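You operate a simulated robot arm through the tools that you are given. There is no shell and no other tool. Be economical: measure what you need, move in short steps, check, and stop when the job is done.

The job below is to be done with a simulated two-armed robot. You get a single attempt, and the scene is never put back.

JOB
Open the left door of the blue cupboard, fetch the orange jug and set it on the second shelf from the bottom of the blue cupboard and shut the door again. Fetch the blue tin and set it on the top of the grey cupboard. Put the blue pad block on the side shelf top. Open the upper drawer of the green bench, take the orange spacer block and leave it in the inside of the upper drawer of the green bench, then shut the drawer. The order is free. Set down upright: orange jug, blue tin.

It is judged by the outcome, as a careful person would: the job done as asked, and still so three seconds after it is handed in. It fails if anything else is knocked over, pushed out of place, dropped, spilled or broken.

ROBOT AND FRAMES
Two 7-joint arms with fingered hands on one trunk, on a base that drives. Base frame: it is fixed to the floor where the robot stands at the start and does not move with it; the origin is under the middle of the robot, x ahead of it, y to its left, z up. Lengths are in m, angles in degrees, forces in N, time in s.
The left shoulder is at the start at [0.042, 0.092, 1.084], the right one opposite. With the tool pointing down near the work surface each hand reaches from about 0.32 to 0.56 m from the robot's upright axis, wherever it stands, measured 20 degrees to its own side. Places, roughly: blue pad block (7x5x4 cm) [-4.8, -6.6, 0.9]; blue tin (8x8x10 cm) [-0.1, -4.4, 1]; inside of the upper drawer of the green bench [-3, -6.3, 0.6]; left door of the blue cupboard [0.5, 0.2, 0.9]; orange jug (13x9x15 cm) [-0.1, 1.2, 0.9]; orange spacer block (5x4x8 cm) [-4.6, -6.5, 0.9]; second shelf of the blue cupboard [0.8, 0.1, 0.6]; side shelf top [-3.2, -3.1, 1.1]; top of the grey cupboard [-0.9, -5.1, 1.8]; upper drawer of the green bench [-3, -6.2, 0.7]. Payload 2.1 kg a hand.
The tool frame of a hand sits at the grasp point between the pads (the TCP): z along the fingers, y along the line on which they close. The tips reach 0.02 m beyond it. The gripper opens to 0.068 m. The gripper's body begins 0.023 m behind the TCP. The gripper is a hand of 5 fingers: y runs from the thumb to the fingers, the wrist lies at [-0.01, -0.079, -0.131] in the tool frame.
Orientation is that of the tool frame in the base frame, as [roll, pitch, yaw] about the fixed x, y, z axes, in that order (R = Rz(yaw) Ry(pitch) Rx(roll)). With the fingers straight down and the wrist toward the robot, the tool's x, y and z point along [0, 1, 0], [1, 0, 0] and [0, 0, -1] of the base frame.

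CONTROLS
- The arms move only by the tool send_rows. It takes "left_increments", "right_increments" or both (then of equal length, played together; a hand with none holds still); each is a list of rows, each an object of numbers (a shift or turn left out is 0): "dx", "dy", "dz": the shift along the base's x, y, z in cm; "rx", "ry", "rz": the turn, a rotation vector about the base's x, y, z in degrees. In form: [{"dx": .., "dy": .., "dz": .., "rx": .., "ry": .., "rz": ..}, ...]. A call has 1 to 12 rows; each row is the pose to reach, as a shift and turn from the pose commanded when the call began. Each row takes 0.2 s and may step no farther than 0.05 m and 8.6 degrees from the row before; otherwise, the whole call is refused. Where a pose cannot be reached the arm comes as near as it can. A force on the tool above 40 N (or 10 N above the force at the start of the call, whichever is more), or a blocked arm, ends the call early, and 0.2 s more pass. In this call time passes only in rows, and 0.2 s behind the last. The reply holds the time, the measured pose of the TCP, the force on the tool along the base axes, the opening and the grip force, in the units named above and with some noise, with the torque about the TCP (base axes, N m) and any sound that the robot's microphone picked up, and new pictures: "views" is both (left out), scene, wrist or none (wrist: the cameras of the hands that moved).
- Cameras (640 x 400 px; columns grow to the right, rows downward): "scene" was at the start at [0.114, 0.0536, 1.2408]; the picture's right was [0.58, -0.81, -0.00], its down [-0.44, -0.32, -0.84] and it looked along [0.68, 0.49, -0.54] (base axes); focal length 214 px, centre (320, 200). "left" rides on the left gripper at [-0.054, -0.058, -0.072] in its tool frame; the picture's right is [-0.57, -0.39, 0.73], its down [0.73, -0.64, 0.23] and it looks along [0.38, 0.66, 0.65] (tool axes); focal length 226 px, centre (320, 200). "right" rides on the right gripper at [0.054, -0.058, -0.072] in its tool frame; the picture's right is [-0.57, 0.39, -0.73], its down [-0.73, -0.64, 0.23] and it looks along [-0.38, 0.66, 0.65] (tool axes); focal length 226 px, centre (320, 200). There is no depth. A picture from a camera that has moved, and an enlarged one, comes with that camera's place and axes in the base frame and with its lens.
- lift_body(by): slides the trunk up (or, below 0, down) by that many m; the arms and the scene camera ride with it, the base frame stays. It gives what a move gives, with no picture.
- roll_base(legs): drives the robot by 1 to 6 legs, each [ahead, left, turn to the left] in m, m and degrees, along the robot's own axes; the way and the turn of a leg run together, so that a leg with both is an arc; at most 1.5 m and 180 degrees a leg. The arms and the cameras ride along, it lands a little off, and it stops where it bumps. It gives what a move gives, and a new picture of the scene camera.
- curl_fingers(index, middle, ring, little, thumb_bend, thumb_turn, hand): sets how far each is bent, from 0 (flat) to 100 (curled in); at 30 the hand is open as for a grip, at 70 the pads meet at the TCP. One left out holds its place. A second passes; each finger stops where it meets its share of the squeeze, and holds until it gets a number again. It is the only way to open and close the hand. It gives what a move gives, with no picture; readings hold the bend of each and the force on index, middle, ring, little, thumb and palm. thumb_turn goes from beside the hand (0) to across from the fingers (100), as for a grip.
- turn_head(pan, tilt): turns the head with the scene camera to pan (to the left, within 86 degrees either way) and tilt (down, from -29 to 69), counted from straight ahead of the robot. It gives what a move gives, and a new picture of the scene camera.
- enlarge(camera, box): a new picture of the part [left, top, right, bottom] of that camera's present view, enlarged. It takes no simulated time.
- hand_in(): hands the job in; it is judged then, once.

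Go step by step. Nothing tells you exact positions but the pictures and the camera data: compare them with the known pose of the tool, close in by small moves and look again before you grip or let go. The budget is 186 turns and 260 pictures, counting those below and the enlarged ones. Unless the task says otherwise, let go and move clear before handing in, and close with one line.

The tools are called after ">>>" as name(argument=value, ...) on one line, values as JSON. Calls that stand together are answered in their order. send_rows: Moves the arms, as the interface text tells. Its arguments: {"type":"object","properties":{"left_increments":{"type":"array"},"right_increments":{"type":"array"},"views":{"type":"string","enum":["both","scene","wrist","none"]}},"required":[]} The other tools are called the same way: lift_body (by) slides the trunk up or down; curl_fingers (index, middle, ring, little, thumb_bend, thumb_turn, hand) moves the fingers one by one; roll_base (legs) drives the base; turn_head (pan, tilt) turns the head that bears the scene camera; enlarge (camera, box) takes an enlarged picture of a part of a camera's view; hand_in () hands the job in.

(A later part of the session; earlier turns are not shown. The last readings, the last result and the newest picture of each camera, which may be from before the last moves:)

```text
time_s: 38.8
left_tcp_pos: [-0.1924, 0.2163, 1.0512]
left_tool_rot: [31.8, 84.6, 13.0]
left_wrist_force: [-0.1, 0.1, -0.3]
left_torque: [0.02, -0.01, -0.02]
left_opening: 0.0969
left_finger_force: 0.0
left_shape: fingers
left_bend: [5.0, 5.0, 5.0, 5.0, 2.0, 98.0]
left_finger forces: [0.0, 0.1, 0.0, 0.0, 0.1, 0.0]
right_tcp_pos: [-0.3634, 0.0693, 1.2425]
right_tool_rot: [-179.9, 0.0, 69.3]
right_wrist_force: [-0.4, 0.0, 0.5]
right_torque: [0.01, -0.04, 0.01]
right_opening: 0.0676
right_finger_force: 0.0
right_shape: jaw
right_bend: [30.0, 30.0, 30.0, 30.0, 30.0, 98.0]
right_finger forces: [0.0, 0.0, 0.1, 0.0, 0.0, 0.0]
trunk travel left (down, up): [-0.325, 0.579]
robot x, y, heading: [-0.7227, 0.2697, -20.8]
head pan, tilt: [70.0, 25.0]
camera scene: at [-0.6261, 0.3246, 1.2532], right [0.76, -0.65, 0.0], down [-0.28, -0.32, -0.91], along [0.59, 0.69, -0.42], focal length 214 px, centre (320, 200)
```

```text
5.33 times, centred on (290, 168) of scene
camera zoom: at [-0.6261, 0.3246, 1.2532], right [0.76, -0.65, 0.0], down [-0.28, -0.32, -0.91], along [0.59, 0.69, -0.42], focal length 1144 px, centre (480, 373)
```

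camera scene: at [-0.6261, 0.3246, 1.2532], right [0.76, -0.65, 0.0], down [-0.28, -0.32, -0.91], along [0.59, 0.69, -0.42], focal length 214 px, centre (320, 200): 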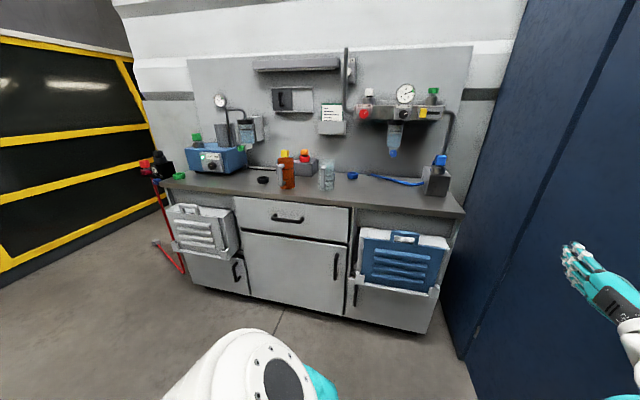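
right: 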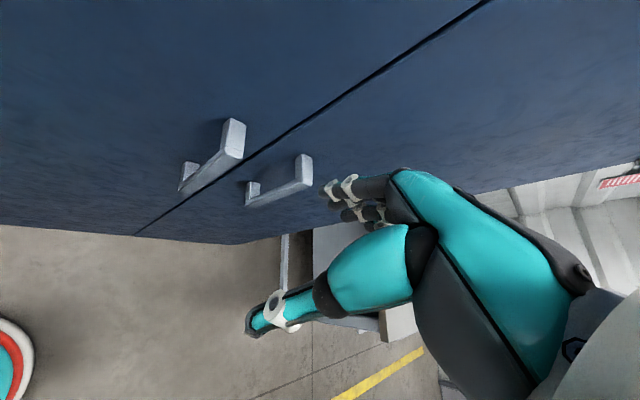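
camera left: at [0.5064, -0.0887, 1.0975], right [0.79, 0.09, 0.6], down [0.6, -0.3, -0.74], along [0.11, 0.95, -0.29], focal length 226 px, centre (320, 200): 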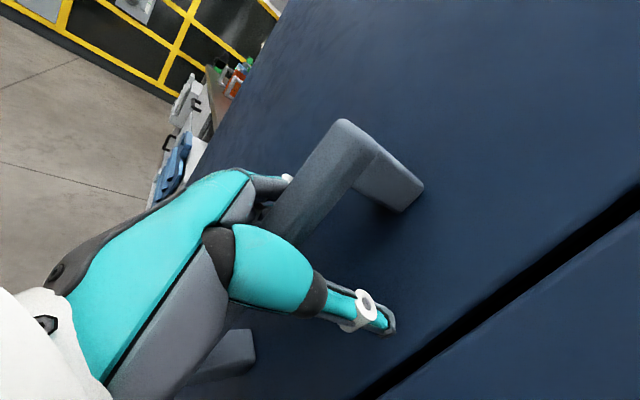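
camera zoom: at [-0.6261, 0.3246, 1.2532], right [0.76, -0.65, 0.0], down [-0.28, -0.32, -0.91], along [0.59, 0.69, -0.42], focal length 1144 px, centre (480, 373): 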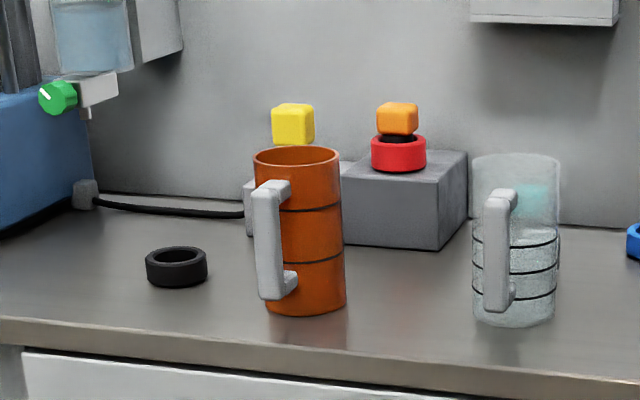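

The jug's handle points back toward me, along about heading 21°. I'll turn, shift over and lower the trunk so the left hand comes at the handle straight, stopping short.

>>> roll_base(legs=[[0, 0, 42], [0, 0.536, 0], [0.2, 0, 0]])

>>> lift_body(by=-0.12)

>>> turn_head(pan=20, tilt=30)

>>> enlarge(camera="left", box=[0, 0, 640, 400])

```text
time_s: 45.1
left_tcp_pos: [-0.315, 1.1684, 1.0517]
left_tool_rot: [31.8, 84.5, 56.1]
left_wrist_force: [0.3, -0.5, 0.1]
left_torque: [-0.04, 0.02, -0.03]
left_opening: 0.0965
left_finger_force: 0.0
left_shape: fingers
left_bend: [5.0, 5.0, 5.0, 5.0, 2.0, 98.0]
left_finger forces: [0.0, 0.0, 0.0, 0.0, 0.1, 0.1]
right_tcp_pos: [-0.3376, 0.9436, 1.2418]
right_tool_rot: [-180.0, 0.1, 112.5]
right_wrist_force: [0.2, -0.7, 0.6]
right_torque: [-0.01, 0.04, 0.0]
right_opening: 0.0677
right_finger_force: 0.0
right_shape: jaw
right_bend: [30.0, 30.0, 30.0, 30.0, 30.0, 98.0]
right_finger forces: [0.0, 0.1, 0.1, 0.0, 0.0, 0.0]
trunk travel left (down, up): [-0.325, 0.579]
robot x, y, heading: [-0.7382, 0.8423, 22.5]
head pan, tilt: [70.0, 25.0]
camera scene: at [-0.7028, 0.9499, 1.2532], right [1.0, 0.04, 0.0], down [0.02, -0.42, -0.91], along [-0.04, 0.91, -0.42], focal length 214 px, centre (320, 200)
```

scene: 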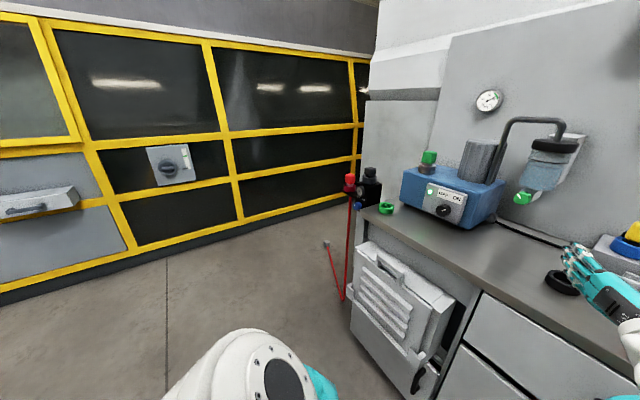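

```text
time_s: 46.6
left_tcp_pos: [-0.3152, 1.1685, 0.9313]
left_tool_rot: [31.8, 84.7, 56.1]
left_wrist_force: [-0.5, 0.2, -0.1]
left_torque: [0.02, -0.01, 0.0]
left_opening: 0.0965
left_finger_force: 0.1
left_shape: fingers
left_bend: [5.0, 5.0, 5.0, 5.0, 2.0, 98.0]
left_finger forces: [0.0, 0.0, 0.0, 0.0, 0.0, 0.0]
right_tcp_pos: [-0.338, 0.9438, 1.1228]
right_tool_rot: [180.0, -0.1, 112.5]
right_wrist_force: [-0.6, -0.7, -0.6]
right_torque: [0.02, 0.01, -0.02]
right_opening: 0.0679
right_finger_force: 0.0
right_shape: jaw
right_bend: [30.0, 30.0, 30.0, 30.0, 30.0, 98.0]
right_finger forces: [0.0, 0.0, 0.0, 0.0, 0.0, 0.1]
trunk travel left (down, up): [-0.205, 0.699]
robot x, y, heading: [-0.7389, 0.8383, 22.2]
head pan, tilt: [70.0, 25.0]
```

```text
time_s: 47.8
left_tcp_pos: [-0.3154, 1.1678, 0.9308]
left_tool_rot: [31.8, 84.7, 56.2]
left_wrist_force: [0.6, -0.3, -0.3]
left_torque: [0.0, -0.01, 0.01]
left_opening: 0.0969
left_finger_force: 0.0
left_shape: fingers
left_bend: [5.0, 5.0, 5.0, 5.0, 2.0, 98.0]
left_finger forces: [0.1, 0.1, 0.0, 0.0, 0.1, 0.1]
right_tcp_pos: [-0.3383, 0.9433, 1.1218]
right_tool_rot: [180.0, 0.0, 112.5]
right_wrist_force: [0.3, 1.0, -1.0]
right_torque: [-0.01, 0.01, 0.01]
right_opening: 0.0675
right_finger_force: 0.0
right_shape: jaw
right_bend: [30.0, 30.0, 30.0, 30.0, 30.0, 98.0]
right_finger forces: [0.0, 0.1, 0.1, 0.0, 0.1, 0.1]
trunk travel left (down, up): [-0.205, 0.699]
robot x, y, heading: [-0.7385, 0.8431, 22.2]
head pan, tilt: [20.0, 30.0]
camera scene: at [-0.6125, 0.927, 1.1238], right [0.68, -0.74, 0.0], down [-0.37, -0.34, -0.87], along [0.64, 0.59, -0.5], focal length 214 px, centre (320, 200)
```

scene: 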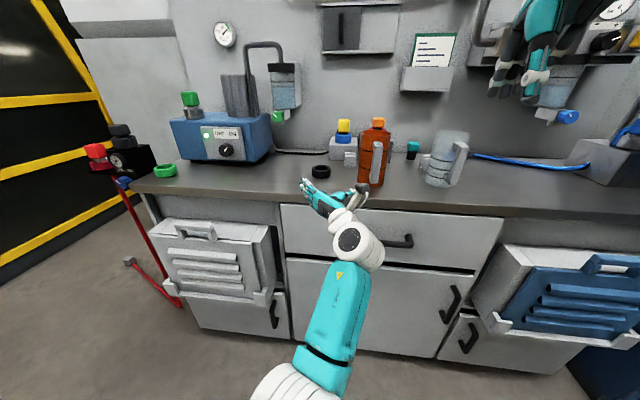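

```text
1.00 times, centred on (320, 200) of left (not enlarged: the box is as wide or as high as the picture)
camera zoom: at [-0.3588, 1.0826, 0.9777], right [0.79, -0.1, 0.6], down [0.51, -0.43, -0.74], along [0.33, 0.9, -0.29], focal length 226 px, centre (320, 200)
```

zoom: 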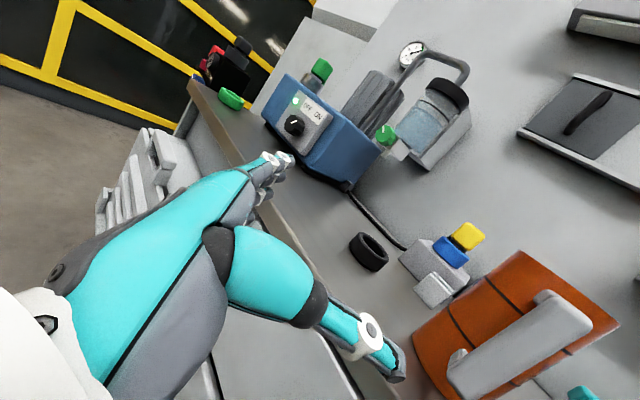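

Triangulating from three views, the jug's handle bar is at about (-0.149, 1.165, 0.94) with its base at z≈0.855, and the hand should come in at heading 33°. I'll turn and shift to 7 cm short.

>>> roll_base(legs=[[0, 0, 11], [0, -0.191, 0], [0.08, 0, 0]])

>>> curl_fingers(hand="left", index=25, middle=25, ring=25, little=25, thumb_bend=25)

>>> enlarge(camera="left", box=[0, 0, 640, 400])

```text
time_s: 50.7
left_tcp_pos: [-0.2125, 1.1295, 0.9317]
left_tool_rot: [31.5, 84.5, 67.1]
left_wrist_force: [-0.6, -1.2, -0.4]
left_torque: [0.01, 0.03, 0.03]
left_opening: 0.0965
left_finger_force: 0.0
left_shape: fingers
left_bend: [5.0, 5.0, 5.0, 5.0, 2.0, 98.0]
left_finger forces: [0.1, 0.0, 0.0, 0.1, 0.0, 0.1]
right_tcp_pos: [-0.1921, 0.9051, 1.1227]
right_tool_rot: [-180.0, 0.1, 123.5]
right_wrist_force: [0.3, -0.5, -0.4]
right_torque: [-0.02, 0.02, 0.01]
right_opening: 0.0679
right_finger_force: 0.1
right_shape: jaw
right_bend: [30.0, 30.0, 30.0, 30.0, 30.0, 98.0]
right_finger forces: [0.0, 0.1, 0.1, 0.0, 0.1, 0.1]
trunk travel left (down, up): [-0.205, 0.699]
robot x, y, heading: [-0.5635, 0.728, 33.6]
head pan, tilt: [20.0, 30.0]
camera scene: at [-0.4575, 0.8353, 1.1238], right [0.8, -0.59, 0.0], down [-0.3, -0.4, -0.87], along [0.51, 0.7, -0.5], focal length 214 px, centre (320, 200)
```

scene: 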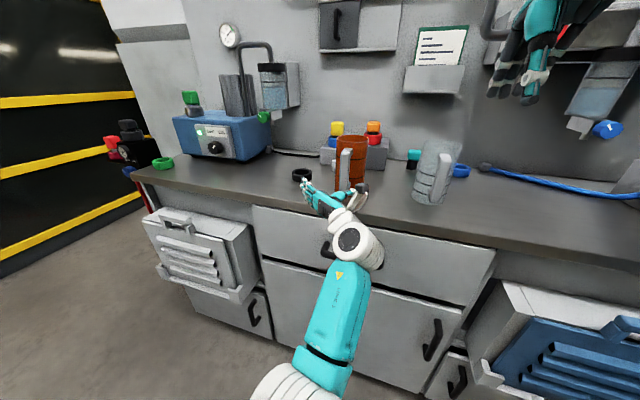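

```text
time_s: 51.7
left_tcp_pos: [-0.2127, 1.1296, 0.9314]
left_tool_rot: [32.1, 84.6, 67.5]
left_wrist_force: [-0.6, -0.3, 0.2]
left_torque: [-0.01, -0.02, -0.02]
left_opening: 0.07
left_finger_force: 0.0
left_shape: fingers
left_bend: [25.0, 25.0, 25.0, 25.0, 25.0, 98.0]
left_finger forces: [0.0, 0.1, 0.1, 0.0, 0.0, 0.0]
right_tcp_pos: [-0.1924, 0.9044, 1.121]
right_tool_rot: [-180.0, 0.0, 123.6]
right_wrist_force: [-0.2, -0.8, 0.0]
right_torque: [0.05, 0.0, -0.02]
right_opening: 0.0676
right_finger_force: 0.1
right_shape: jaw
right_bend: [30.0, 30.0, 30.0, 30.0, 30.0, 98.0]
right_finger forces: [0.0, 0.0, 0.1, 0.1, 0.1, 0.1]
trunk travel left (down, up): [-0.205, 0.699]
robot x, y, heading: [-0.5632, 0.7287, 33.6]
head pan, tilt: [20.0, 30.0]
```

```text
1.00 times, centred on (320, 200) of left (not enlarged: the box is as wide or as high as the picture)
camera zoom: at [-0.2385, 1.0371, 0.9777], right [0.8, 0.06, 0.6], down [0.59, -0.32, -0.74], along [0.15, 0.94, -0.29], focal length 226 px, centre (320, 200)
```

zoom: 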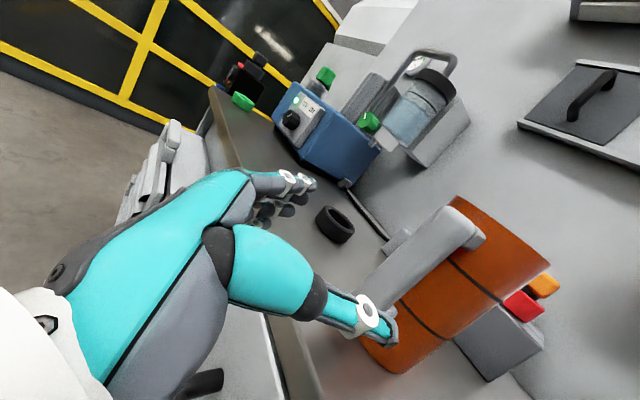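

The bar is about 7 cm ahead and slightly toward the thumb. I'll roll ahead 6 cm with a small right shift and check.

>>> roll_base(legs=[[0.06, -0.008, 0]])

>>> enlarge(camera="left", box=[160, 50, 560, 400])

```text
time_s: 52.7
left_tcp_pos: [-0.1579, 1.1572, 0.9309]
left_tool_rot: [30.8, 84.7, 66.4]
left_wrist_force: [-0.5, 0.5, 0.2]
left_torque: [0.01, 0.01, -0.04]
left_opening: 0.0703
left_finger_force: 0.0
left_shape: fingers
left_bend: [25.0, 25.0, 25.0, 25.0, 25.0, 98.0]
left_finger forces: [0.0, 0.0, 0.1, 0.0, 0.0, 0.0]
right_tcp_pos: [-0.1355, 0.9332, 1.122]
right_tool_rot: [-179.9, 0.0, 123.7]
right_wrist_force: [-0.3, -0.6, 0.3]
right_torque: [-0.02, -0.02, -0.03]
right_opening: 0.0677
right_finger_force: 0.0
right_shape: jaw
right_bend: [30.0, 30.0, 30.0, 30.0, 30.0, 98.0]
right_finger forces: [0.1, 0.0, 0.1, 0.1, 0.1, 0.0]
trunk travel left (down, up): [-0.205, 0.699]
robot x, y, heading: [-0.5077, 0.7554, 33.6]
head pan, tilt: [20.0, 30.0]
camera scene: at [-0.4021, 0.8627, 1.1238], right [0.81, -0.59, 0.0], down [-0.3, -0.4, -0.87], along [0.51, 0.7, -0.5], focal length 214 px, centre (320, 200)
```

scene: 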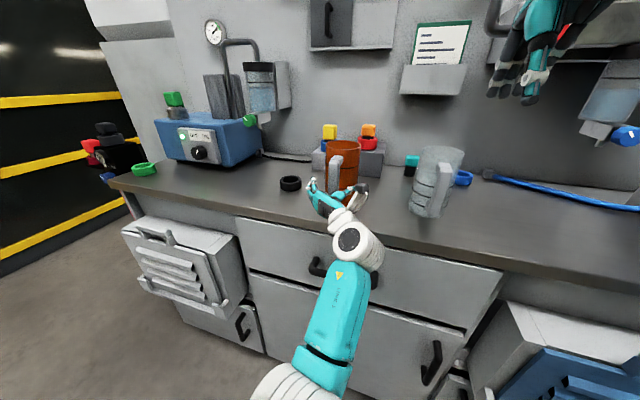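

```text
1.14 times, centred on (360, 225) of left
camera zoom: at [-0.1836, 1.0648, 0.9778], right [0.8, 0.06, 0.6], down [0.59, -0.32, -0.74], along [0.15, 0.94, -0.29], focal length 258 px, centre (274, 171)
```

zoom: 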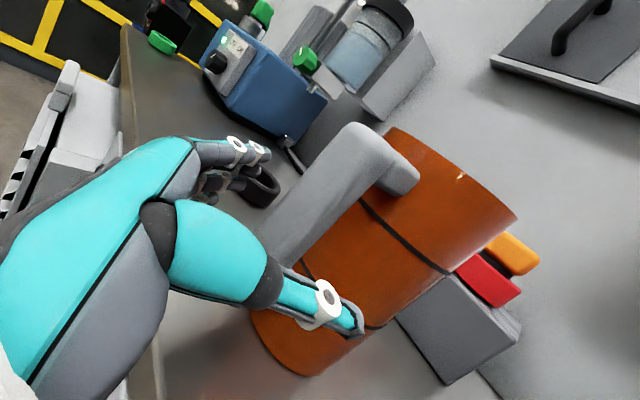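

The bar is centred between thumb and fingers, about 1.3 cm ahead of the grasp point. I'll nudge the hand in and close.

>>> send_rows(left_increments=[{"dx": 0.6, "dy": 0.4}, {"dx": 1.1, "dy": 0.7}], views="none")

>>> curl_fingers(hand="left", index=75, middle=75, ring=75, little=75, thumb_bend=75)

>>> enlarge(camera="left", box=[160, 50, 560, 400])

```text
time_s: 53.3
left_tcp_pos: [-0.1466, 1.165, 0.9312]
left_tool_rot: [31.8, 84.6, 67.4]
left_wrist_force: [-0.4, 0.5, 0.5]
left_torque: [0.04, 0.0, -0.02]
left_opening: 0.0703
left_finger_force: 0.2
left_shape: fingers
left_bend: [25.0, 25.0, 25.0, 25.0, 25.0, 98.0]
left_finger forces: [0.0, 0.1, 0.0, 0.0, 0.0, 0.0]
right_tcp_pos: [-0.1356, 0.934, 1.1221]
right_tool_rot: [-180.0, 0.0, 123.7]
right_wrist_force: [0.4, 0.2, 0.1]
right_torque: [-0.02, -0.04, -0.03]
right_opening: 0.0677
right_finger_force: 0.0
right_shape: jaw
right_bend: [30.0, 30.0, 30.0, 30.0, 30.0, 98.0]
right_finger forces: [0.1, 0.1, 0.0, 0.1, 0.1, 0.0]
trunk travel left (down, up): [-0.205, 0.699]
robot x, y, heading: [-0.5065, 0.7542, 33.7]
head pan, tilt: [20.0, 30.0]
```

```text
time_s: 54.3
left_tcp_pos: [-0.1474, 1.1632, 0.9309]
left_tool_rot: [31.4, 84.5, 67.1]
left_wrist_force: [-0.2, -0.7, 1.7]
left_torque: [0.12, -0.01, 0.01]
left_opening: 0.0027
left_finger_force: 11.5
left_shape: fingers
left_bend: [74.0, 75.0, 74.0, 74.0, 66.0, 94.0]
left_finger forces: [5.1, 0.8, 2.3, 3.4, 10.9, 0.1]
right_tcp_pos: [-0.1357, 0.9334, 1.1239]
right_tool_rot: [180.0, 0.1, 123.6]
right_wrist_force: [0.1, -0.4, 0.8]
right_torque: [0.02, 0.0, -0.01]
right_opening: 0.0679
right_finger_force: 0.1
right_shape: jaw
right_bend: [30.0, 30.0, 30.0, 30.0, 30.0, 98.0]
right_finger forces: [0.0, 0.0, 0.0, 0.0, 0.1, 0.0]
trunk travel left (down, up): [-0.205, 0.699]
robot x, y, heading: [-0.5098, 0.7524, 33.7]
head pan, tilt: [20.0, 30.0]
```

```text
1.14 times, centred on (360, 225) of left
camera zoom: at [-0.1725, 1.0712, 0.978], right [0.8, 0.06, 0.6], down [0.59, -0.32, -0.74], along [0.15, 0.94, -0.29], focal length 258 px, centre (274, 171)
```

zoom: 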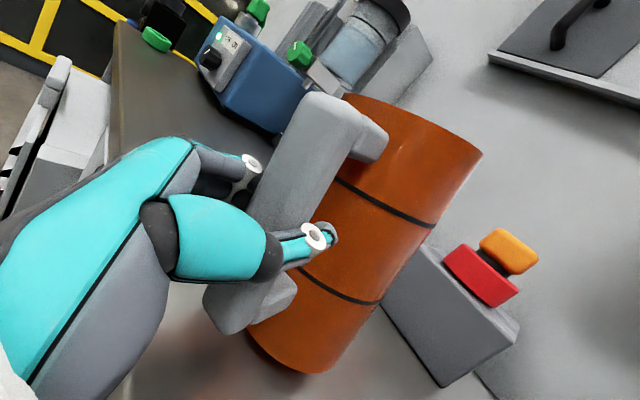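

Thumb tip and fingertips have closed behind the bar, inside the handle. I'll tighten and lift a little to test.

>>> curl_fingers(hand="left", index=100, middle=100, ring=100, little=100, thumb_bend=90)

>>> lift_body(by=0.04)

>>> enlarge(camera="left", box=[160, 50, 560, 400])

>>> enlarge(camera="scene", box=[240, 100, 480, 250])

```text
time_s: 55.3
left_tcp_pos: [-0.147, 1.1647, 0.931]
left_tool_rot: [30.6, 84.5, 66.3]
left_wrist_force: [0.0, 0.9, 4.7]
left_torque: [0.29, -0.34, 0.0]
left_opening: 0.0046
left_finger_force: 49.0
left_shape: fingers
left_bend: [90.0, 88.0, 85.0, 86.0, 86.0, 88.0]
left_finger forces: [19.7, 10.4, 10.4, 18.2, 39.7, 0.0]
right_tcp_pos: [-0.1368, 0.9333, 1.123]
right_tool_rot: [-180.0, 0.0, 123.8]
right_wrist_force: [0.2, 0.1, -0.6]
right_torque: [0.01, 0.02, 0.02]
right_opening: 0.0676
right_finger_force: 0.1
right_shape: jaw
right_bend: [30.0, 30.0, 30.0, 30.0, 30.0, 98.0]
right_finger forces: [0.0, 0.0, 0.1, 0.0, 0.0, 0.0]
trunk travel left (down, up): [-0.205, 0.699]
robot x, y, heading: [-0.5085, 0.7553, 33.2]
head pan, tilt: [20.0, 30.0]
```

```text
time_s: 56.1
left_tcp_pos: [-0.146, 1.1639, 0.9714]
left_tool_rot: [31.7, 84.6, 67.2]
left_wrist_force: [-0.4, -0.2, -1.1]
left_torque: [-0.04, 0.04, 0.0]
left_opening: 0.005
left_finger_force: 49.3
left_shape: fingers
left_bend: [90.0, 89.0, 86.0, 89.0, 87.0, 87.0]
left_finger forces: [21.0, 8.9, 7.8, 21.0, 40.5, 0.0]
right_tcp_pos: [-0.1371, 0.9336, 1.1624]
right_tool_rot: [-179.9, 0.1, 123.7]
right_wrist_force: [0.1, 0.1, -0.2]
right_torque: [-0.03, 0.02, -0.01]
right_opening: 0.0677
right_finger_force: 0.1
right_shape: jaw
right_bend: [30.0, 30.0, 30.0, 30.0, 30.0, 98.0]
right_finger forces: [0.0, 0.0, 0.0, 0.0, 0.0, 0.0]
trunk travel left (down, up): [-0.245, 0.659]
robot x, y, heading: [-0.5085, 0.7545, 33.9]
head pan, tilt: [20.0, 30.0]
```

```text
1.14 times, centred on (360, 225) of left
camera zoom: at [-0.1722, 1.072, 1.0174], right [0.8, 0.06, 0.6], down [0.59, -0.32, -0.74], along [0.15, 0.94, -0.29], focal length 258 px, centre (274, 171)
```

zoom: 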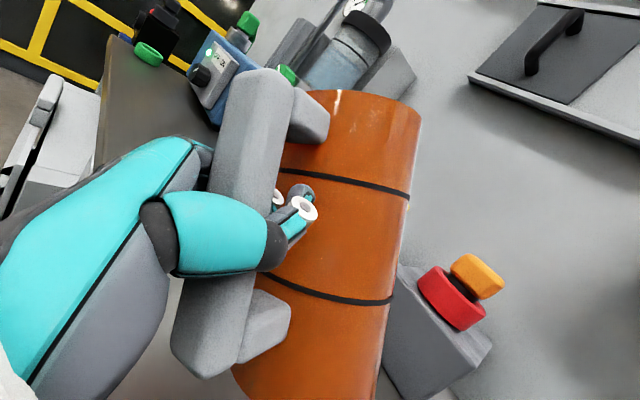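

```text
2.67 times, centred on (360, 175) of scene
camera zoom: at [-0.4084, 0.8585, 1.1644], right [0.81, -0.59, 0.0], down [-0.3, -0.4, -0.87], along [0.51, 0.7, -0.5], focal length 572 px, centre (213, 267)
```

zoom: 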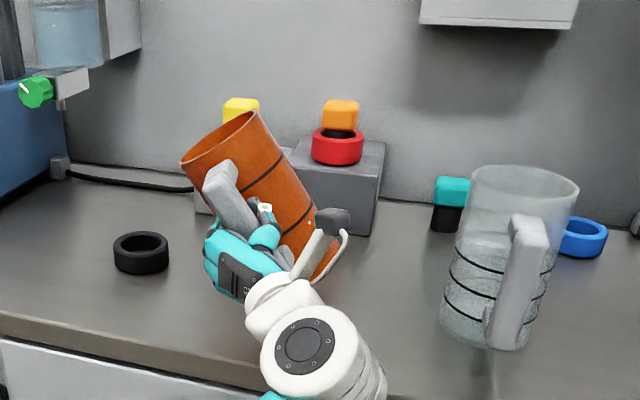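

The jug is in the hand but has rolled about 30° to the left in the grip. I'll lift clear and roll the hand the other way to set it level, then check.

>>> lift_body(by=0.08)

>>> send_rows(left_increments=[{"rx": 6.2, "ry": 4.2}, {"rx": 12.4, "ry": 8.3}, {"rx": 18.6, "ry": 12.5}, {"rx": 24.9, "ry": 16.7}], views="both")

```text
time_s: 57.3
left_tcp_pos: [-0.1472, 1.1646, 1.051]
left_tool_rot: [31.7, 84.6, 67.3]
left_wrist_force: [-0.1, -0.6, -1.4]
left_torque: [-0.07, 0.05, 0.0]
left_opening: 0.0052
left_finger_force: 49.3
left_shape: fingers
left_bend: [90.0, 89.0, 86.0, 89.0, 87.0, 87.0]
left_finger forces: [21.0, 8.8, 7.8, 20.7, 40.2, 0.1]
right_tcp_pos: [-0.1364, 0.9329, 1.243]
right_tool_rot: [-179.9, 0.0, 123.8]
right_wrist_force: [0.0, 0.0, 0.2]
right_torque: [-0.01, 0.03, 0.02]
right_opening: 0.0677
right_finger_force: 0.1
right_shape: jaw
right_bend: [30.0, 30.0, 30.0, 30.0, 30.0, 98.0]
right_finger forces: [0.0, 0.1, 0.0, 0.0, 0.0, 0.0]
trunk travel left (down, up): [-0.325, 0.579]
robot x, y, heading: [-0.5085, 0.7575, 33.4]
head pan, tilt: [20.0, 30.0]
```

```text
time_s: 58.3
left_tcp_pos: [-0.147, 1.1654, 1.0501]
left_tool_rot: [81.4, 56.6, 115.7]
left_wrist_force: [-0.3, -1.0, -2.4]
left_torque: [-0.01, 0.01, 0.0]
left_opening: 0.0055
left_finger_force: 48.6
left_shape: fingers
left_bend: [90.0, 89.0, 87.0, 89.0, 88.0, 87.0]
left_finger forces: [21.4, 8.4, 7.2, 19.5, 40.9, 0.0]
right_tcp_pos: [-0.137, 0.9328, 1.2429]
right_tool_rot: [-180.0, 0.0, 123.6]
right_wrist_force: [0.4, -0.8, -0.4]
right_torque: [0.0, 0.03, -0.04]
right_opening: 0.0675
right_finger_force: 0.1
right_shape: jaw
right_bend: [30.0, 30.0, 30.0, 30.0, 30.0, 98.0]
right_finger forces: [0.0, 0.0, 0.1, 0.0, 0.1, 0.0]
trunk travel left (down, up): [-0.325, 0.579]
robot x, y, heading: [-0.5072, 0.755, 33.7]
head pan, tilt: [20.0, 30.0]
camera scene: at [-0.4197, 0.8511, 1.2452], right [0.81, -0.59, 0.0], down [-0.3, -0.4, -0.87], along [0.51, 0.7, -0.5], focal length 214 px, centre (320, 200)
camera left: at [-0.1645, 1.0604, 1.0597], right [0.93, -0.15, 0.32], down [0.33, 0.05, -0.94], along [0.12, 0.99, 0.1], focal length 226 px, centre (320, 200)
```

scene: 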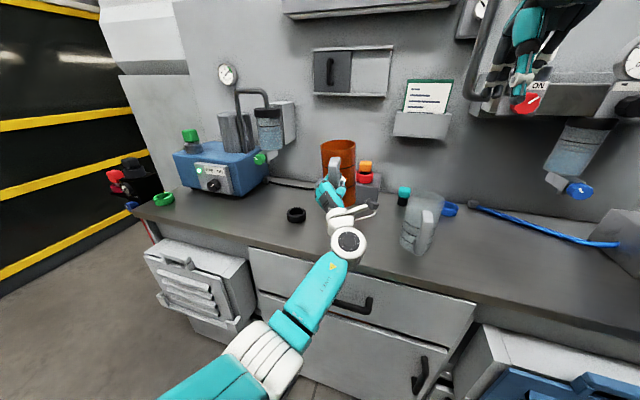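
left: 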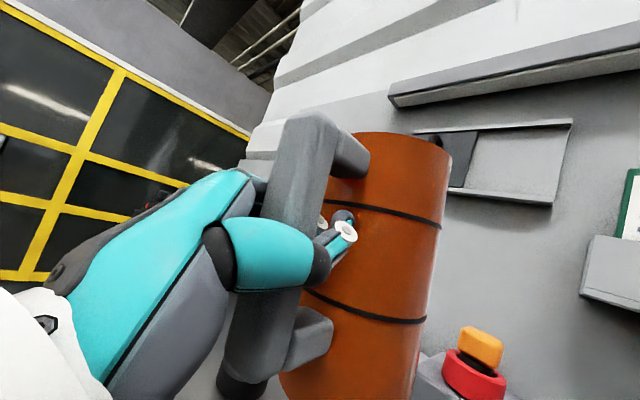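

The jug is up off the bench and nearly upright. I'll enlarge the scene view to judge its lean.

>>> enlarge(camera="scene", box=[280, 110, 424, 200])

```text
4.44 times, centred on (352, 155) of scene
camera zoom: at [-0.4197, 0.8511, 1.2452], right [0.81, -0.59, 0.0], down [-0.3, -0.4, -0.87], along [0.51, 0.7, -0.5], focal length 953 px, centre (178, 400)
```

zoom: 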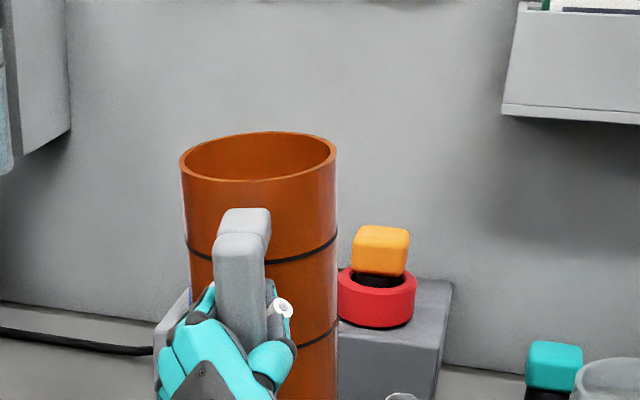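

It is upright within a few degrees; I'll trim that, then back away, pass round the open door, and face the cupboard from a distance.

>>> send_rows(left_increments=[{"rx": 1.6, "ry": 4.7}], views="none")

>>> roll_base(legs=[[-0.83, 0, 0], [0, 0, 2.3], [0, -1.2, 0]])

>>> turn_head(pan=5, tilt=25)

```text
time_s: 58.7
left_tcp_pos: [-0.1475, 1.1649, 1.0518]
left_tool_rot: [87.1, 53.1, 120.4]
left_wrist_force: [0.5, -0.3, -0.7]
left_torque: [-0.04, 0.0, 0.02]
left_opening: 0.0059
left_finger_force: 48.5
left_shape: fingers
left_bend: [91.0, 89.0, 87.0, 89.0, 88.0, 87.0]
left_finger forces: [21.4, 8.2, 7.1, 19.4, 40.7, 0.0]
right_tcp_pos: [-0.1359, 0.9335, 1.2418]
right_tool_rot: [180.0, -0.1, 123.6]
right_wrist_force: [-0.6, 0.5, -0.1]
right_torque: [0.01, -0.03, 0.0]
right_opening: 0.0675
right_finger_force: 0.0
right_shape: jaw
right_bend: [30.0, 30.0, 30.0, 30.0, 30.0, 98.0]
right_finger forces: [0.0, 0.0, 0.0, 0.0, 0.0, 0.0]
trunk travel left (down, up): [-0.325, 0.579]
robot x, y, heading: [-0.5096, 0.7526, 34.1]
head pan, tilt: [20.0, 30.0]
```

```text
time_s: 62.6
left_tcp_pos: [-0.7839, 0.7389, 1.0138]
left_tool_rot: [98.8, 50.3, 130.2]
left_wrist_force: [-0.2, -1.0, 0.1]
left_torque: [-0.03, 0.06, 0.0]
left_opening: 0.0066
left_finger_force: 47.1
left_shape: fingers
left_bend: [91.0, 89.0, 87.0, 90.0, 88.0, 87.0]
left_finger forces: [20.8, 7.5, 6.6, 19.5, 38.9, 0.1]
right_tcp_pos: [-0.7803, 0.4843, 1.2807]
right_tool_rot: [178.6, -4.5, 117.3]
right_wrist_force: [1.1, -0.4, -0.4]
right_torque: [0.0, -0.03, 0.0]
right_opening: 0.0681
right_finger_force: 0.1
right_shape: jaw
right_bend: [30.0, 30.0, 30.0, 30.0, 30.0, 98.0]
right_finger forces: [0.0, 0.0, 0.0, 0.0, 0.0, 0.1]
trunk travel left (down, up): [-0.325, 0.579]
robot x, y, heading: [-1.1441, 0.3393, 32.4]
head pan, tilt: [20.0, 30.0]
stopped in leg 1: the robot was blocked; the commanded pose is now the measured one
camera scene: at [-1.0153, 0.4568, 1.2433], right [0.79, -0.61, -0.01], down [-0.33, -0.41, -0.85], along [0.51, 0.68, -0.53], focal length 214 px, centre (320, 200)
```

scene: 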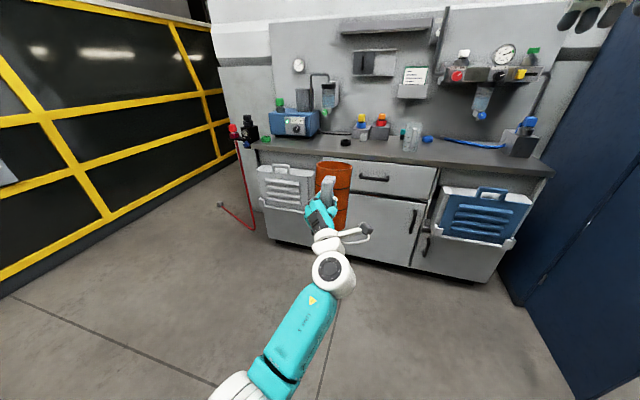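

```text
time_s: 63.4
left_tcp_pos: [-0.7819, 0.74, 1.015]
left_tool_rot: [98.3, 50.4, 129.6]
left_wrist_force: [-0.5, -0.4, -1.3]
left_torque: [-0.04, 0.08, 0.0]
left_opening: 0.0063
left_finger_force: 46.9
left_shape: fingers
left_bend: [91.0, 89.0, 87.0, 90.0, 88.0, 87.0]
left_finger forces: [20.5, 7.6, 6.6, 19.5, 38.7, 0.0]
right_tcp_pos: [-0.777, 0.4864, 1.2788]
right_tool_rot: [178.8, -4.2, 117.5]
right_wrist_force: [-0.4, -1.3, -0.3]
right_torque: [0.03, -0.05, 0.01]
right_opening: 0.0682
right_finger_force: 0.0
right_shape: jaw
right_bend: [30.0, 30.0, 30.0, 30.0, 30.0, 98.0]
right_finger forces: [0.1, 0.0, 0.0, 0.0, 0.0, 0.0]
trunk travel left (down, up): [-0.325, 0.579]
robot x, y, heading: [-1.1395, 0.3368, 32.6]
head pan, tilt: [5.0, 25.0]
camera scene: at [-0.996, 0.4433, 1.2507], right [0.61, -0.8, 0.0], down [-0.37, -0.28, -0.89], along [0.71, 0.54, -0.46], focal length 214 px, centre (320, 200)
```

scene: 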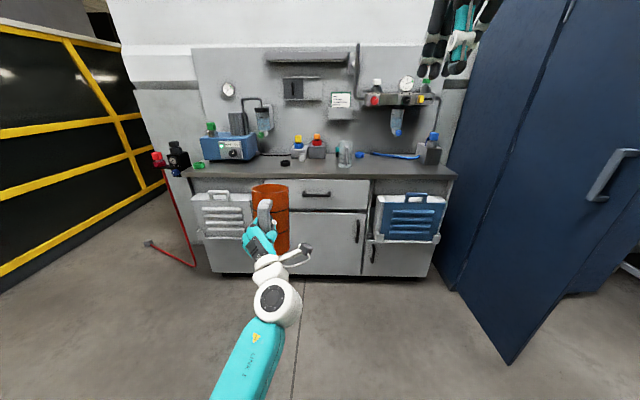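

Something behind stopped me about 0.1 m short. I'll move forward off it, then turn right a bit to look around before going on.

>>> roll_base(legs=[[0.12, 0, 0]])

>>> turn_head(pan=-86, tilt=30)

>>> turn_head(pan=86, tilt=35)

```text
time_s: 64.1
left_tcp_pos: [-0.8162, 0.7157, 1.0368]
left_tool_rot: [93.2, 50.8, 125.0]
left_wrist_force: [0.5, -0.9, -1.6]
left_torque: [-0.02, 0.04, 0.0]
left_opening: 0.007
left_finger_force: 45.3
left_shape: fingers
left_bend: [91.0, 90.0, 87.0, 90.0, 88.0, 87.0]
left_finger forces: [20.8, 7.5, 5.9, 18.3, 38.8, 0.1]
right_tcp_pos: [-0.8277, 0.4543, 1.2999]
right_tool_rot: [175.3, -4.1, 116.8]
right_wrist_force: [0.7, -0.2, -0.5]
right_torque: [-0.03, -0.02, 0.0]
right_opening: 0.0679
right_finger_force: 0.1
right_shape: jaw
right_bend: [30.0, 30.0, 30.0, 30.0, 30.0, 98.0]
right_finger forces: [0.1, 0.0, 0.0, 0.0, 0.0, 0.0]
trunk travel left (down, up): [-0.325, 0.579]
robot x, y, heading: [-1.1389, 0.3443, 31.6]
head pan, tilt: [5.0, 25.0]
stopped in leg 1: the robot was blocked; the commanded pose is now the measured one
camera scene: at [-1.0065, 0.4379, 1.252], right [0.6, -0.8, 0.0], down [-0.36, -0.26, -0.9], along [0.72, 0.54, -0.44], focal length 214 px, centre (320, 200)
```

scene: 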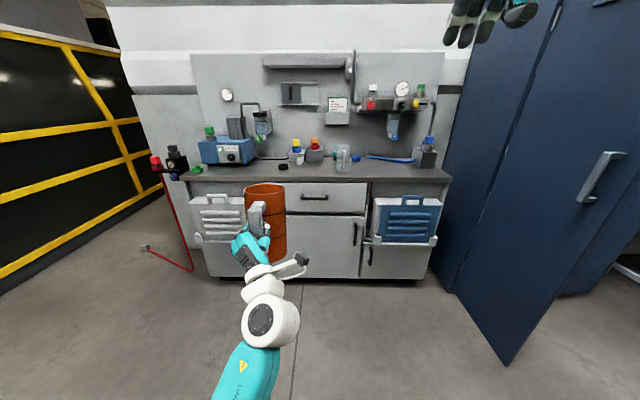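

```text
time_s: 65.8
left_tcp_pos: [-0.81, 0.7123, 1.0358]
left_tool_rot: [93.5, 50.9, 124.4]
left_wrist_force: [1.1, 1.4, -1.0]
left_torque: [0.0, 0.0, 0.04]
left_opening: 0.0069
left_finger_force: 45.4
left_shape: fingers
left_bend: [91.0, 90.0, 87.0, 90.0, 88.0, 87.0]
left_finger forces: [20.6, 7.4, 5.7, 18.2, 38.3, 0.0]
right_tcp_pos: [-0.8239, 0.4509, 1.299]
right_tool_rot: [175.7, -4.1, 115.9]
right_wrist_force: [-0.1, 0.3, 0.8]
right_torque: [0.0, 0.02, 0.02]
right_opening: 0.0681
right_finger_force: 0.1
right_shape: jaw
right_bend: [30.0, 30.0, 30.0, 30.0, 30.0, 98.0]
right_finger forces: [0.1, 0.0, 0.0, 0.1, 0.0, 0.0]
trunk travel left (down, up): [-0.325, 0.579]
robot x, y, heading: [-1.1415, 0.3439, 30.8]
head pan, tilt: [-85.9, 30.0]
camera scene: at [-1.0274, 0.3105, 1.2458], right [-0.82, -0.57, 0.03], down [-0.3, 0.4, -0.87], along [0.48, -0.72, -0.5], focal length 214 px, centre (320, 200)
```

scene: 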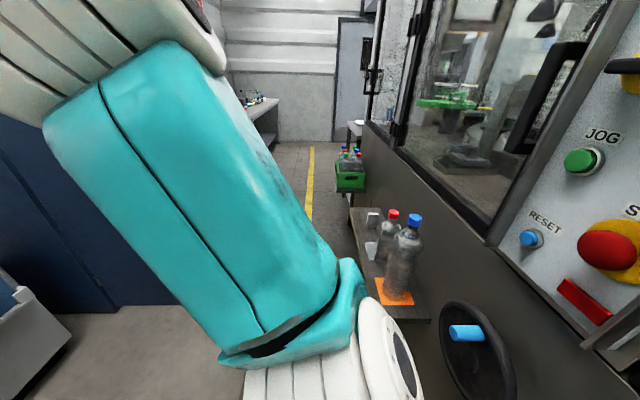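

```text
time_s: 68.4
left_tcp_pos: [-0.8103, 0.7129, 1.0355]
left_tool_rot: [93.5, 50.8, 124.4]
left_wrist_force: [-0.4, 0.3, -1.6]
left_torque: [-0.01, 0.02, -0.03]
left_opening: 0.0068
left_finger_force: 45.1
left_shape: fingers
left_bend: [91.0, 90.0, 87.0, 90.0, 88.0, 87.0]
left_finger forces: [20.6, 7.5, 5.6, 18.1, 38.4, 0.0]
right_tcp_pos: [-0.8241, 0.4524, 1.2984]
right_tool_rot: [175.6, -4.1, 115.8]
right_wrist_force: [0.5, -0.2, 0.0]
right_torque: [0.02, 0.0, 0.01]
right_opening: 0.0679
right_finger_force: 0.0
right_shape: jaw
right_bend: [30.0, 30.0, 30.0, 30.0, 30.0, 98.0]
right_finger forces: [0.1, 0.0, 0.0, 0.0, 0.1, 0.0]
trunk travel left (down, up): [-0.325, 0.579]
robot x, y, heading: [-1.1428, 0.3456, 30.6]
head pan, tilt: [85.9, 35.0]
camera scene: at [-1.1187, 0.4635, 1.2379], right [0.89, 0.45, -0.03], down [0.24, -0.52, -0.82], along [-0.38, 0.72, -0.58], focal length 214 px, centre (320, 200)
```

scene: 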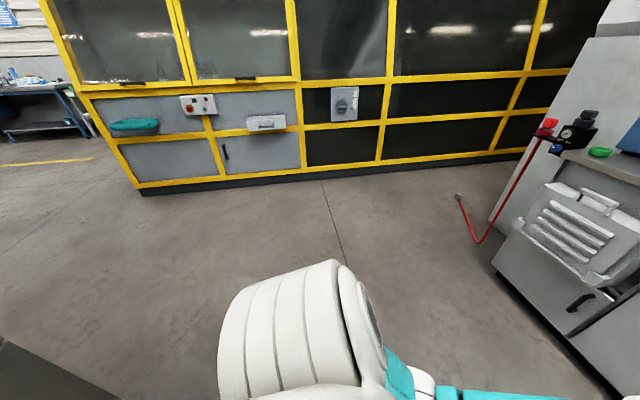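

I've backed against the machine tool behind (handwheel and a shelf with bottles are to my right rear). I'll ease forward a little and see whether I come free.

>>> roll_base(legs=[[0.05, 0, 0]])

```text
time_s: 69.3
left_tcp_pos: [-0.7804, 0.738, 1.0384]
left_tool_rot: [93.0, 50.7, 125.3]
left_wrist_force: [0.4, -0.2, -0.3]
left_torque: [-0.02, 0.03, 0.04]
left_opening: 0.0068
left_finger_force: 44.4
left_shape: fingers
left_bend: [91.0, 90.0, 87.0, 90.0, 88.0, 87.0]
left_finger forces: [20.6, 7.3, 5.4, 17.7, 38.1, 0.0]
right_tcp_pos: [-0.7899, 0.4769, 1.2978]
right_tool_rot: [175.3, -4.3, 117.3]
right_wrist_force: [-0.2, -0.3, 0.8]
right_torque: [0.02, 0.01, 0.01]
right_opening: 0.0681
right_finger_force: 0.1
right_shape: jaw
right_bend: [30.0, 30.0, 30.0, 30.0, 30.0, 98.0]
right_finger forces: [0.0, 0.0, 0.0, 0.0, 0.0, 0.0]
trunk travel left (down, up): [-0.325, 0.579]
robot x, y, heading: [-1.0976, 0.3705, 32.0]
head pan, tilt: [85.9, 35.0]
camera scene: at [-1.1028, 0.47, 1.2374], right [0.88, 0.47, 0.0], down [0.27, -0.51, -0.82], along [-0.38, 0.72, -0.57], focal length 214 px, centre (320, 200)
```

scene: 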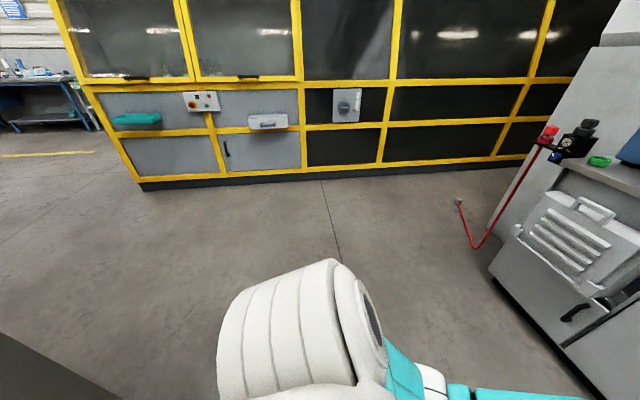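

Free and level again. I'll go a bit forward, turn to face along the aisle, and look ahead before passing the open door.

>>> roll_base(legs=[[0.25, 0, 0], [0, 0, -86]])

>>> turn_head(pan=-15, tilt=30)

```text
time_s: 74.8
left_tcp_pos: [-0.5053, 0.1997, 1.0368]
left_tool_rot: [92.9, 50.9, 37.7]
left_wrist_force: [-0.3, -0.4, -2.7]
left_torque: [-0.02, 0.04, 0.01]
left_opening: 0.0069
left_finger_force: 41.1
left_shape: fingers
left_bend: [91.0, 90.0, 87.0, 90.0, 88.0, 87.0]
left_finger forces: [19.5, 6.7, 5.2, 16.7, 35.1, 0.1]
right_tcp_pos: [-0.7673, 0.1974, 1.297]
right_tool_rot: [175.3, -4.3, 29.7]
right_wrist_force: [0.5, 0.8, 0.1]
right_torque: [-0.01, 0.05, 0.01]
right_opening: 0.0679
right_finger_force: 0.0
right_shape: jaw
right_bend: [30.0, 30.0, 30.0, 30.0, 30.0, 98.0]
right_finger forces: [0.1, 0.0, 0.1, 0.0, 0.1, 0.1]
trunk travel left (down, up): [-0.325, 0.579]
robot x, y, heading: [-0.8906, 0.4998, -55.6]
head pan, tilt: [85.9, 35.0]
camera scene: at [-0.7877, 0.5129, 1.2375], right [0.51, -0.86, 0.0], down [-0.49, -0.29, -0.82], along [0.71, 0.41, -0.57], focal length 214 px, centre (320, 200)
```

scene: 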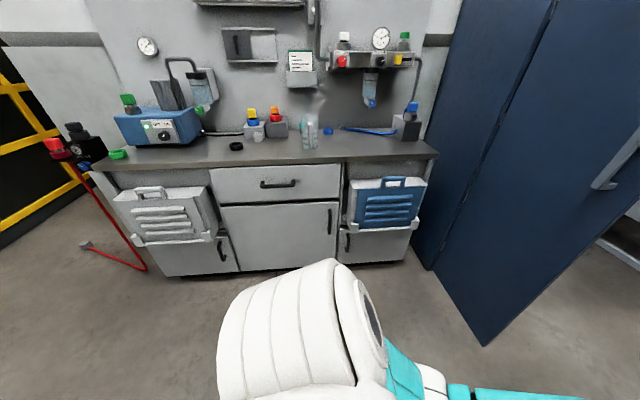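

```text
time_s: 76.6
left_tcp_pos: [-0.5052, 0.1995, 1.0375]
left_tool_rot: [93.0, 50.8, 37.8]
left_wrist_force: [-0.1, -0.1, -1.5]
left_torque: [0.04, 0.02, -0.01]
left_opening: 0.0072
left_finger_force: 41.6
left_shape: fingers
left_bend: [91.0, 90.0, 87.0, 90.0, 88.0, 87.0]
left_finger forces: [19.6, 6.8, 5.2, 16.7, 35.1, 0.0]
right_tcp_pos: [-0.7682, 0.1991, 1.2963]
right_tool_rot: [175.4, -4.3, 29.6]
right_wrist_force: [0.5, 0.5, 0.1]
right_torque: [-0.04, 0.02, 0.02]
right_opening: 0.0682
right_finger_force: 0.0
right_shape: jaw
right_bend: [30.0, 30.0, 30.0, 30.0, 30.0, 98.0]
right_finger forces: [0.0, 0.0, 0.0, 0.0, 0.1, 0.0]
trunk travel left (down, up): [-0.325, 0.579]
robot x, y, heading: [-0.8855, 0.4982, -55.4]
head pan, tilt: [-15.0, 30.0]
camera scene: at [-0.8335, 0.3831, 1.2452], right [-0.94, -0.33, 0.0], down [-0.17, 0.47, -0.87], along [0.29, -0.82, -0.5], focal length 214 px, centre (320, 200)
```

scene: 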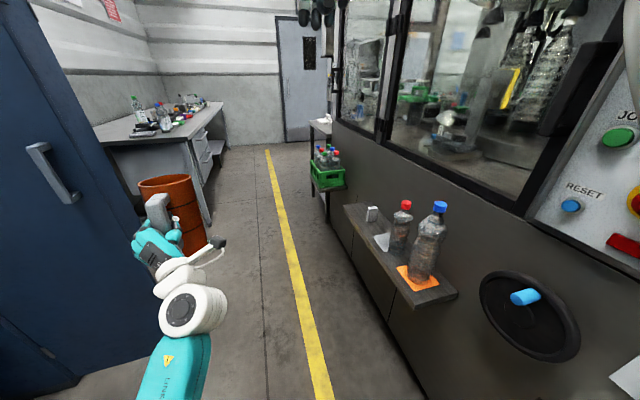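

The jug is still upright, and the aisle between door tip and bottle shelf is passable with me centred. I'll straighten and advance in two checked stages.

>>> roll_base(legs=[[0, 0.04, 1.4], [0.45, 0, 0]])

```text
time_s: 79.8
left_tcp_pos: [-0.2069, -0.1268, 1.0389]
left_tool_rot: [93.0, 50.8, 39.1]
left_wrist_force: [-0.5, 0.5, -1.2]
left_torque: [0.03, 0.0, -0.03]
left_opening: 0.0072
left_finger_force: 41.2
left_shape: fingers
left_bend: [91.0, 90.0, 87.0, 90.0, 88.0, 87.0]
left_finger forces: [19.6, 6.7, 5.1, 16.6, 35.0, 0.0]
right_tcp_pos: [-0.4665, -0.134, 1.2972]
right_tool_rot: [175.5, -4.3, 31.1]
right_wrist_force: [-1.2, 0.0, 0.2]
right_torque: [0.0, 0.01, 0.01]
right_opening: 0.0681
right_finger_force: 0.1
right_shape: jaw
right_bend: [30.0, 30.0, 30.0, 30.0, 30.0, 98.0]
right_finger forces: [0.1, 0.0, 0.0, 0.0, 0.0, 0.0]
trunk travel left (down, up): [-0.325, 0.579]
robot x, y, heading: [-0.594, 0.1648, -53.8]
head pan, tilt: [-15.0, 30.0]
camera scene: at [-0.5382, 0.0502, 1.2452], right [-0.93, -0.36, 0.0], down [-0.18, 0.47, -0.87], along [0.31, -0.81, -0.5], focal length 214 px, centre (320, 200)
```

scene: 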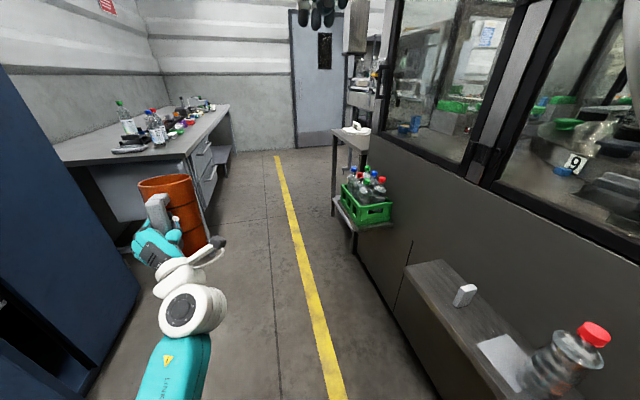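

All clear; I'm centred. I'll pass the door, edge toward the cupboard, and turn to face it.

>>> roll_base(legs=[[0.55, 0, 0], [0.24, 0.08, 0], [0, 0, 90]])

>>> turn_head(pan=10, tilt=30)

```text
time_s: 88.2
left_tcp_pos: [0.2292, -0.0485, 1.0389]
left_tool_rot: [93.0, 50.8, 128.3]
left_wrist_force: [-0.2, 0.7, -1.6]
left_torque: [-0.01, 0.06, -0.01]
left_opening: 0.0071
left_finger_force: 39.1
left_shape: fingers
left_bend: [91.0, 90.0, 87.0, 90.0, 87.0, 87.0]
left_finger forces: [18.8, 6.3, 4.8, 16.1, 32.7, 0.0]
right_tcp_pos: [0.2349, -0.3097, 1.2968]
right_tool_rot: [175.4, -4.3, 120.4]
right_wrist_force: [-0.1, -1.0, -0.2]
right_torque: [0.02, 0.0, -0.01]
right_opening: 0.0679
right_finger_force: 0.1
right_shape: jaw
right_bend: [30.0, 30.0, 30.0, 30.0, 30.0, 98.0]
right_finger forces: [0.1, 0.0, 0.0, 0.0, 0.1, 0.1]
trunk travel left (down, up): [-0.325, 0.579]
robot x, y, heading: [-0.0678, -0.4327, 35.0]
head pan, tilt: [-15.0, 30.0]
camera scene: at [0.0525, -0.3774, 1.2452], right [0.34, -0.94, 0.0], down [-0.47, -0.17, -0.87], along [0.81, 0.3, -0.5], focal length 214 px, centre (320, 200)
```

scene: 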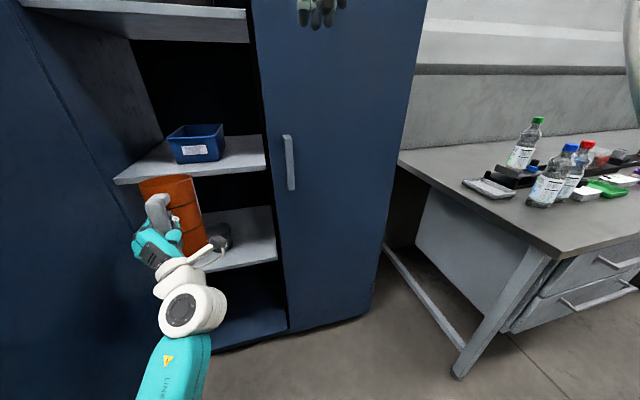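

```text
time_s: 89.1
left_tcp_pos: [0.2306, -0.0478, 1.0369]
left_tool_rot: [92.9, 50.9, 128.2]
left_wrist_force: [0.2, -0.5, -1.3]
left_torque: [-0.02, 0.05, 0.0]
left_opening: 0.0074
left_finger_force: 39.5
left_shape: fingers
left_bend: [91.0, 90.0, 87.0, 90.0, 87.0, 87.0]
left_finger forces: [18.9, 6.4, 4.8, 16.1, 32.7, 0.0]
right_tcp_pos: [0.2339, -0.3105, 1.2965]
right_tool_rot: [175.3, -4.3, 120.4]
right_wrist_force: [0.1, 0.7, 0.1]
right_torque: [0.02, 0.02, 0.03]
right_opening: 0.0679
right_finger_force: 0.1
right_shape: jaw
right_bend: [30.0, 30.0, 30.0, 30.0, 30.0, 98.0]
right_finger forces: [0.1, 0.0, 0.0, 0.0, 0.0, 0.0]
trunk travel left (down, up): [-0.325, 0.579]
robot x, y, heading: [-0.0699, -0.4333, 34.9]
head pan, tilt: [10.0, 30.0]
camera scene: at [0.0316, -0.3444, 1.2452], right [0.71, -0.71, 0.0], down [-0.35, -0.35, -0.87], along [0.61, 0.61, -0.5], focal length 214 px, centre (320, 200)
```

scene: 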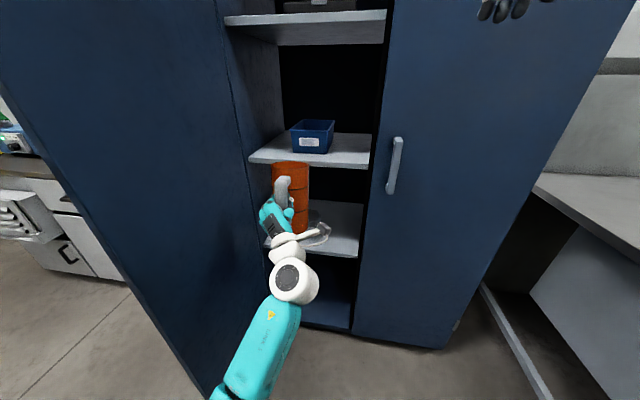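

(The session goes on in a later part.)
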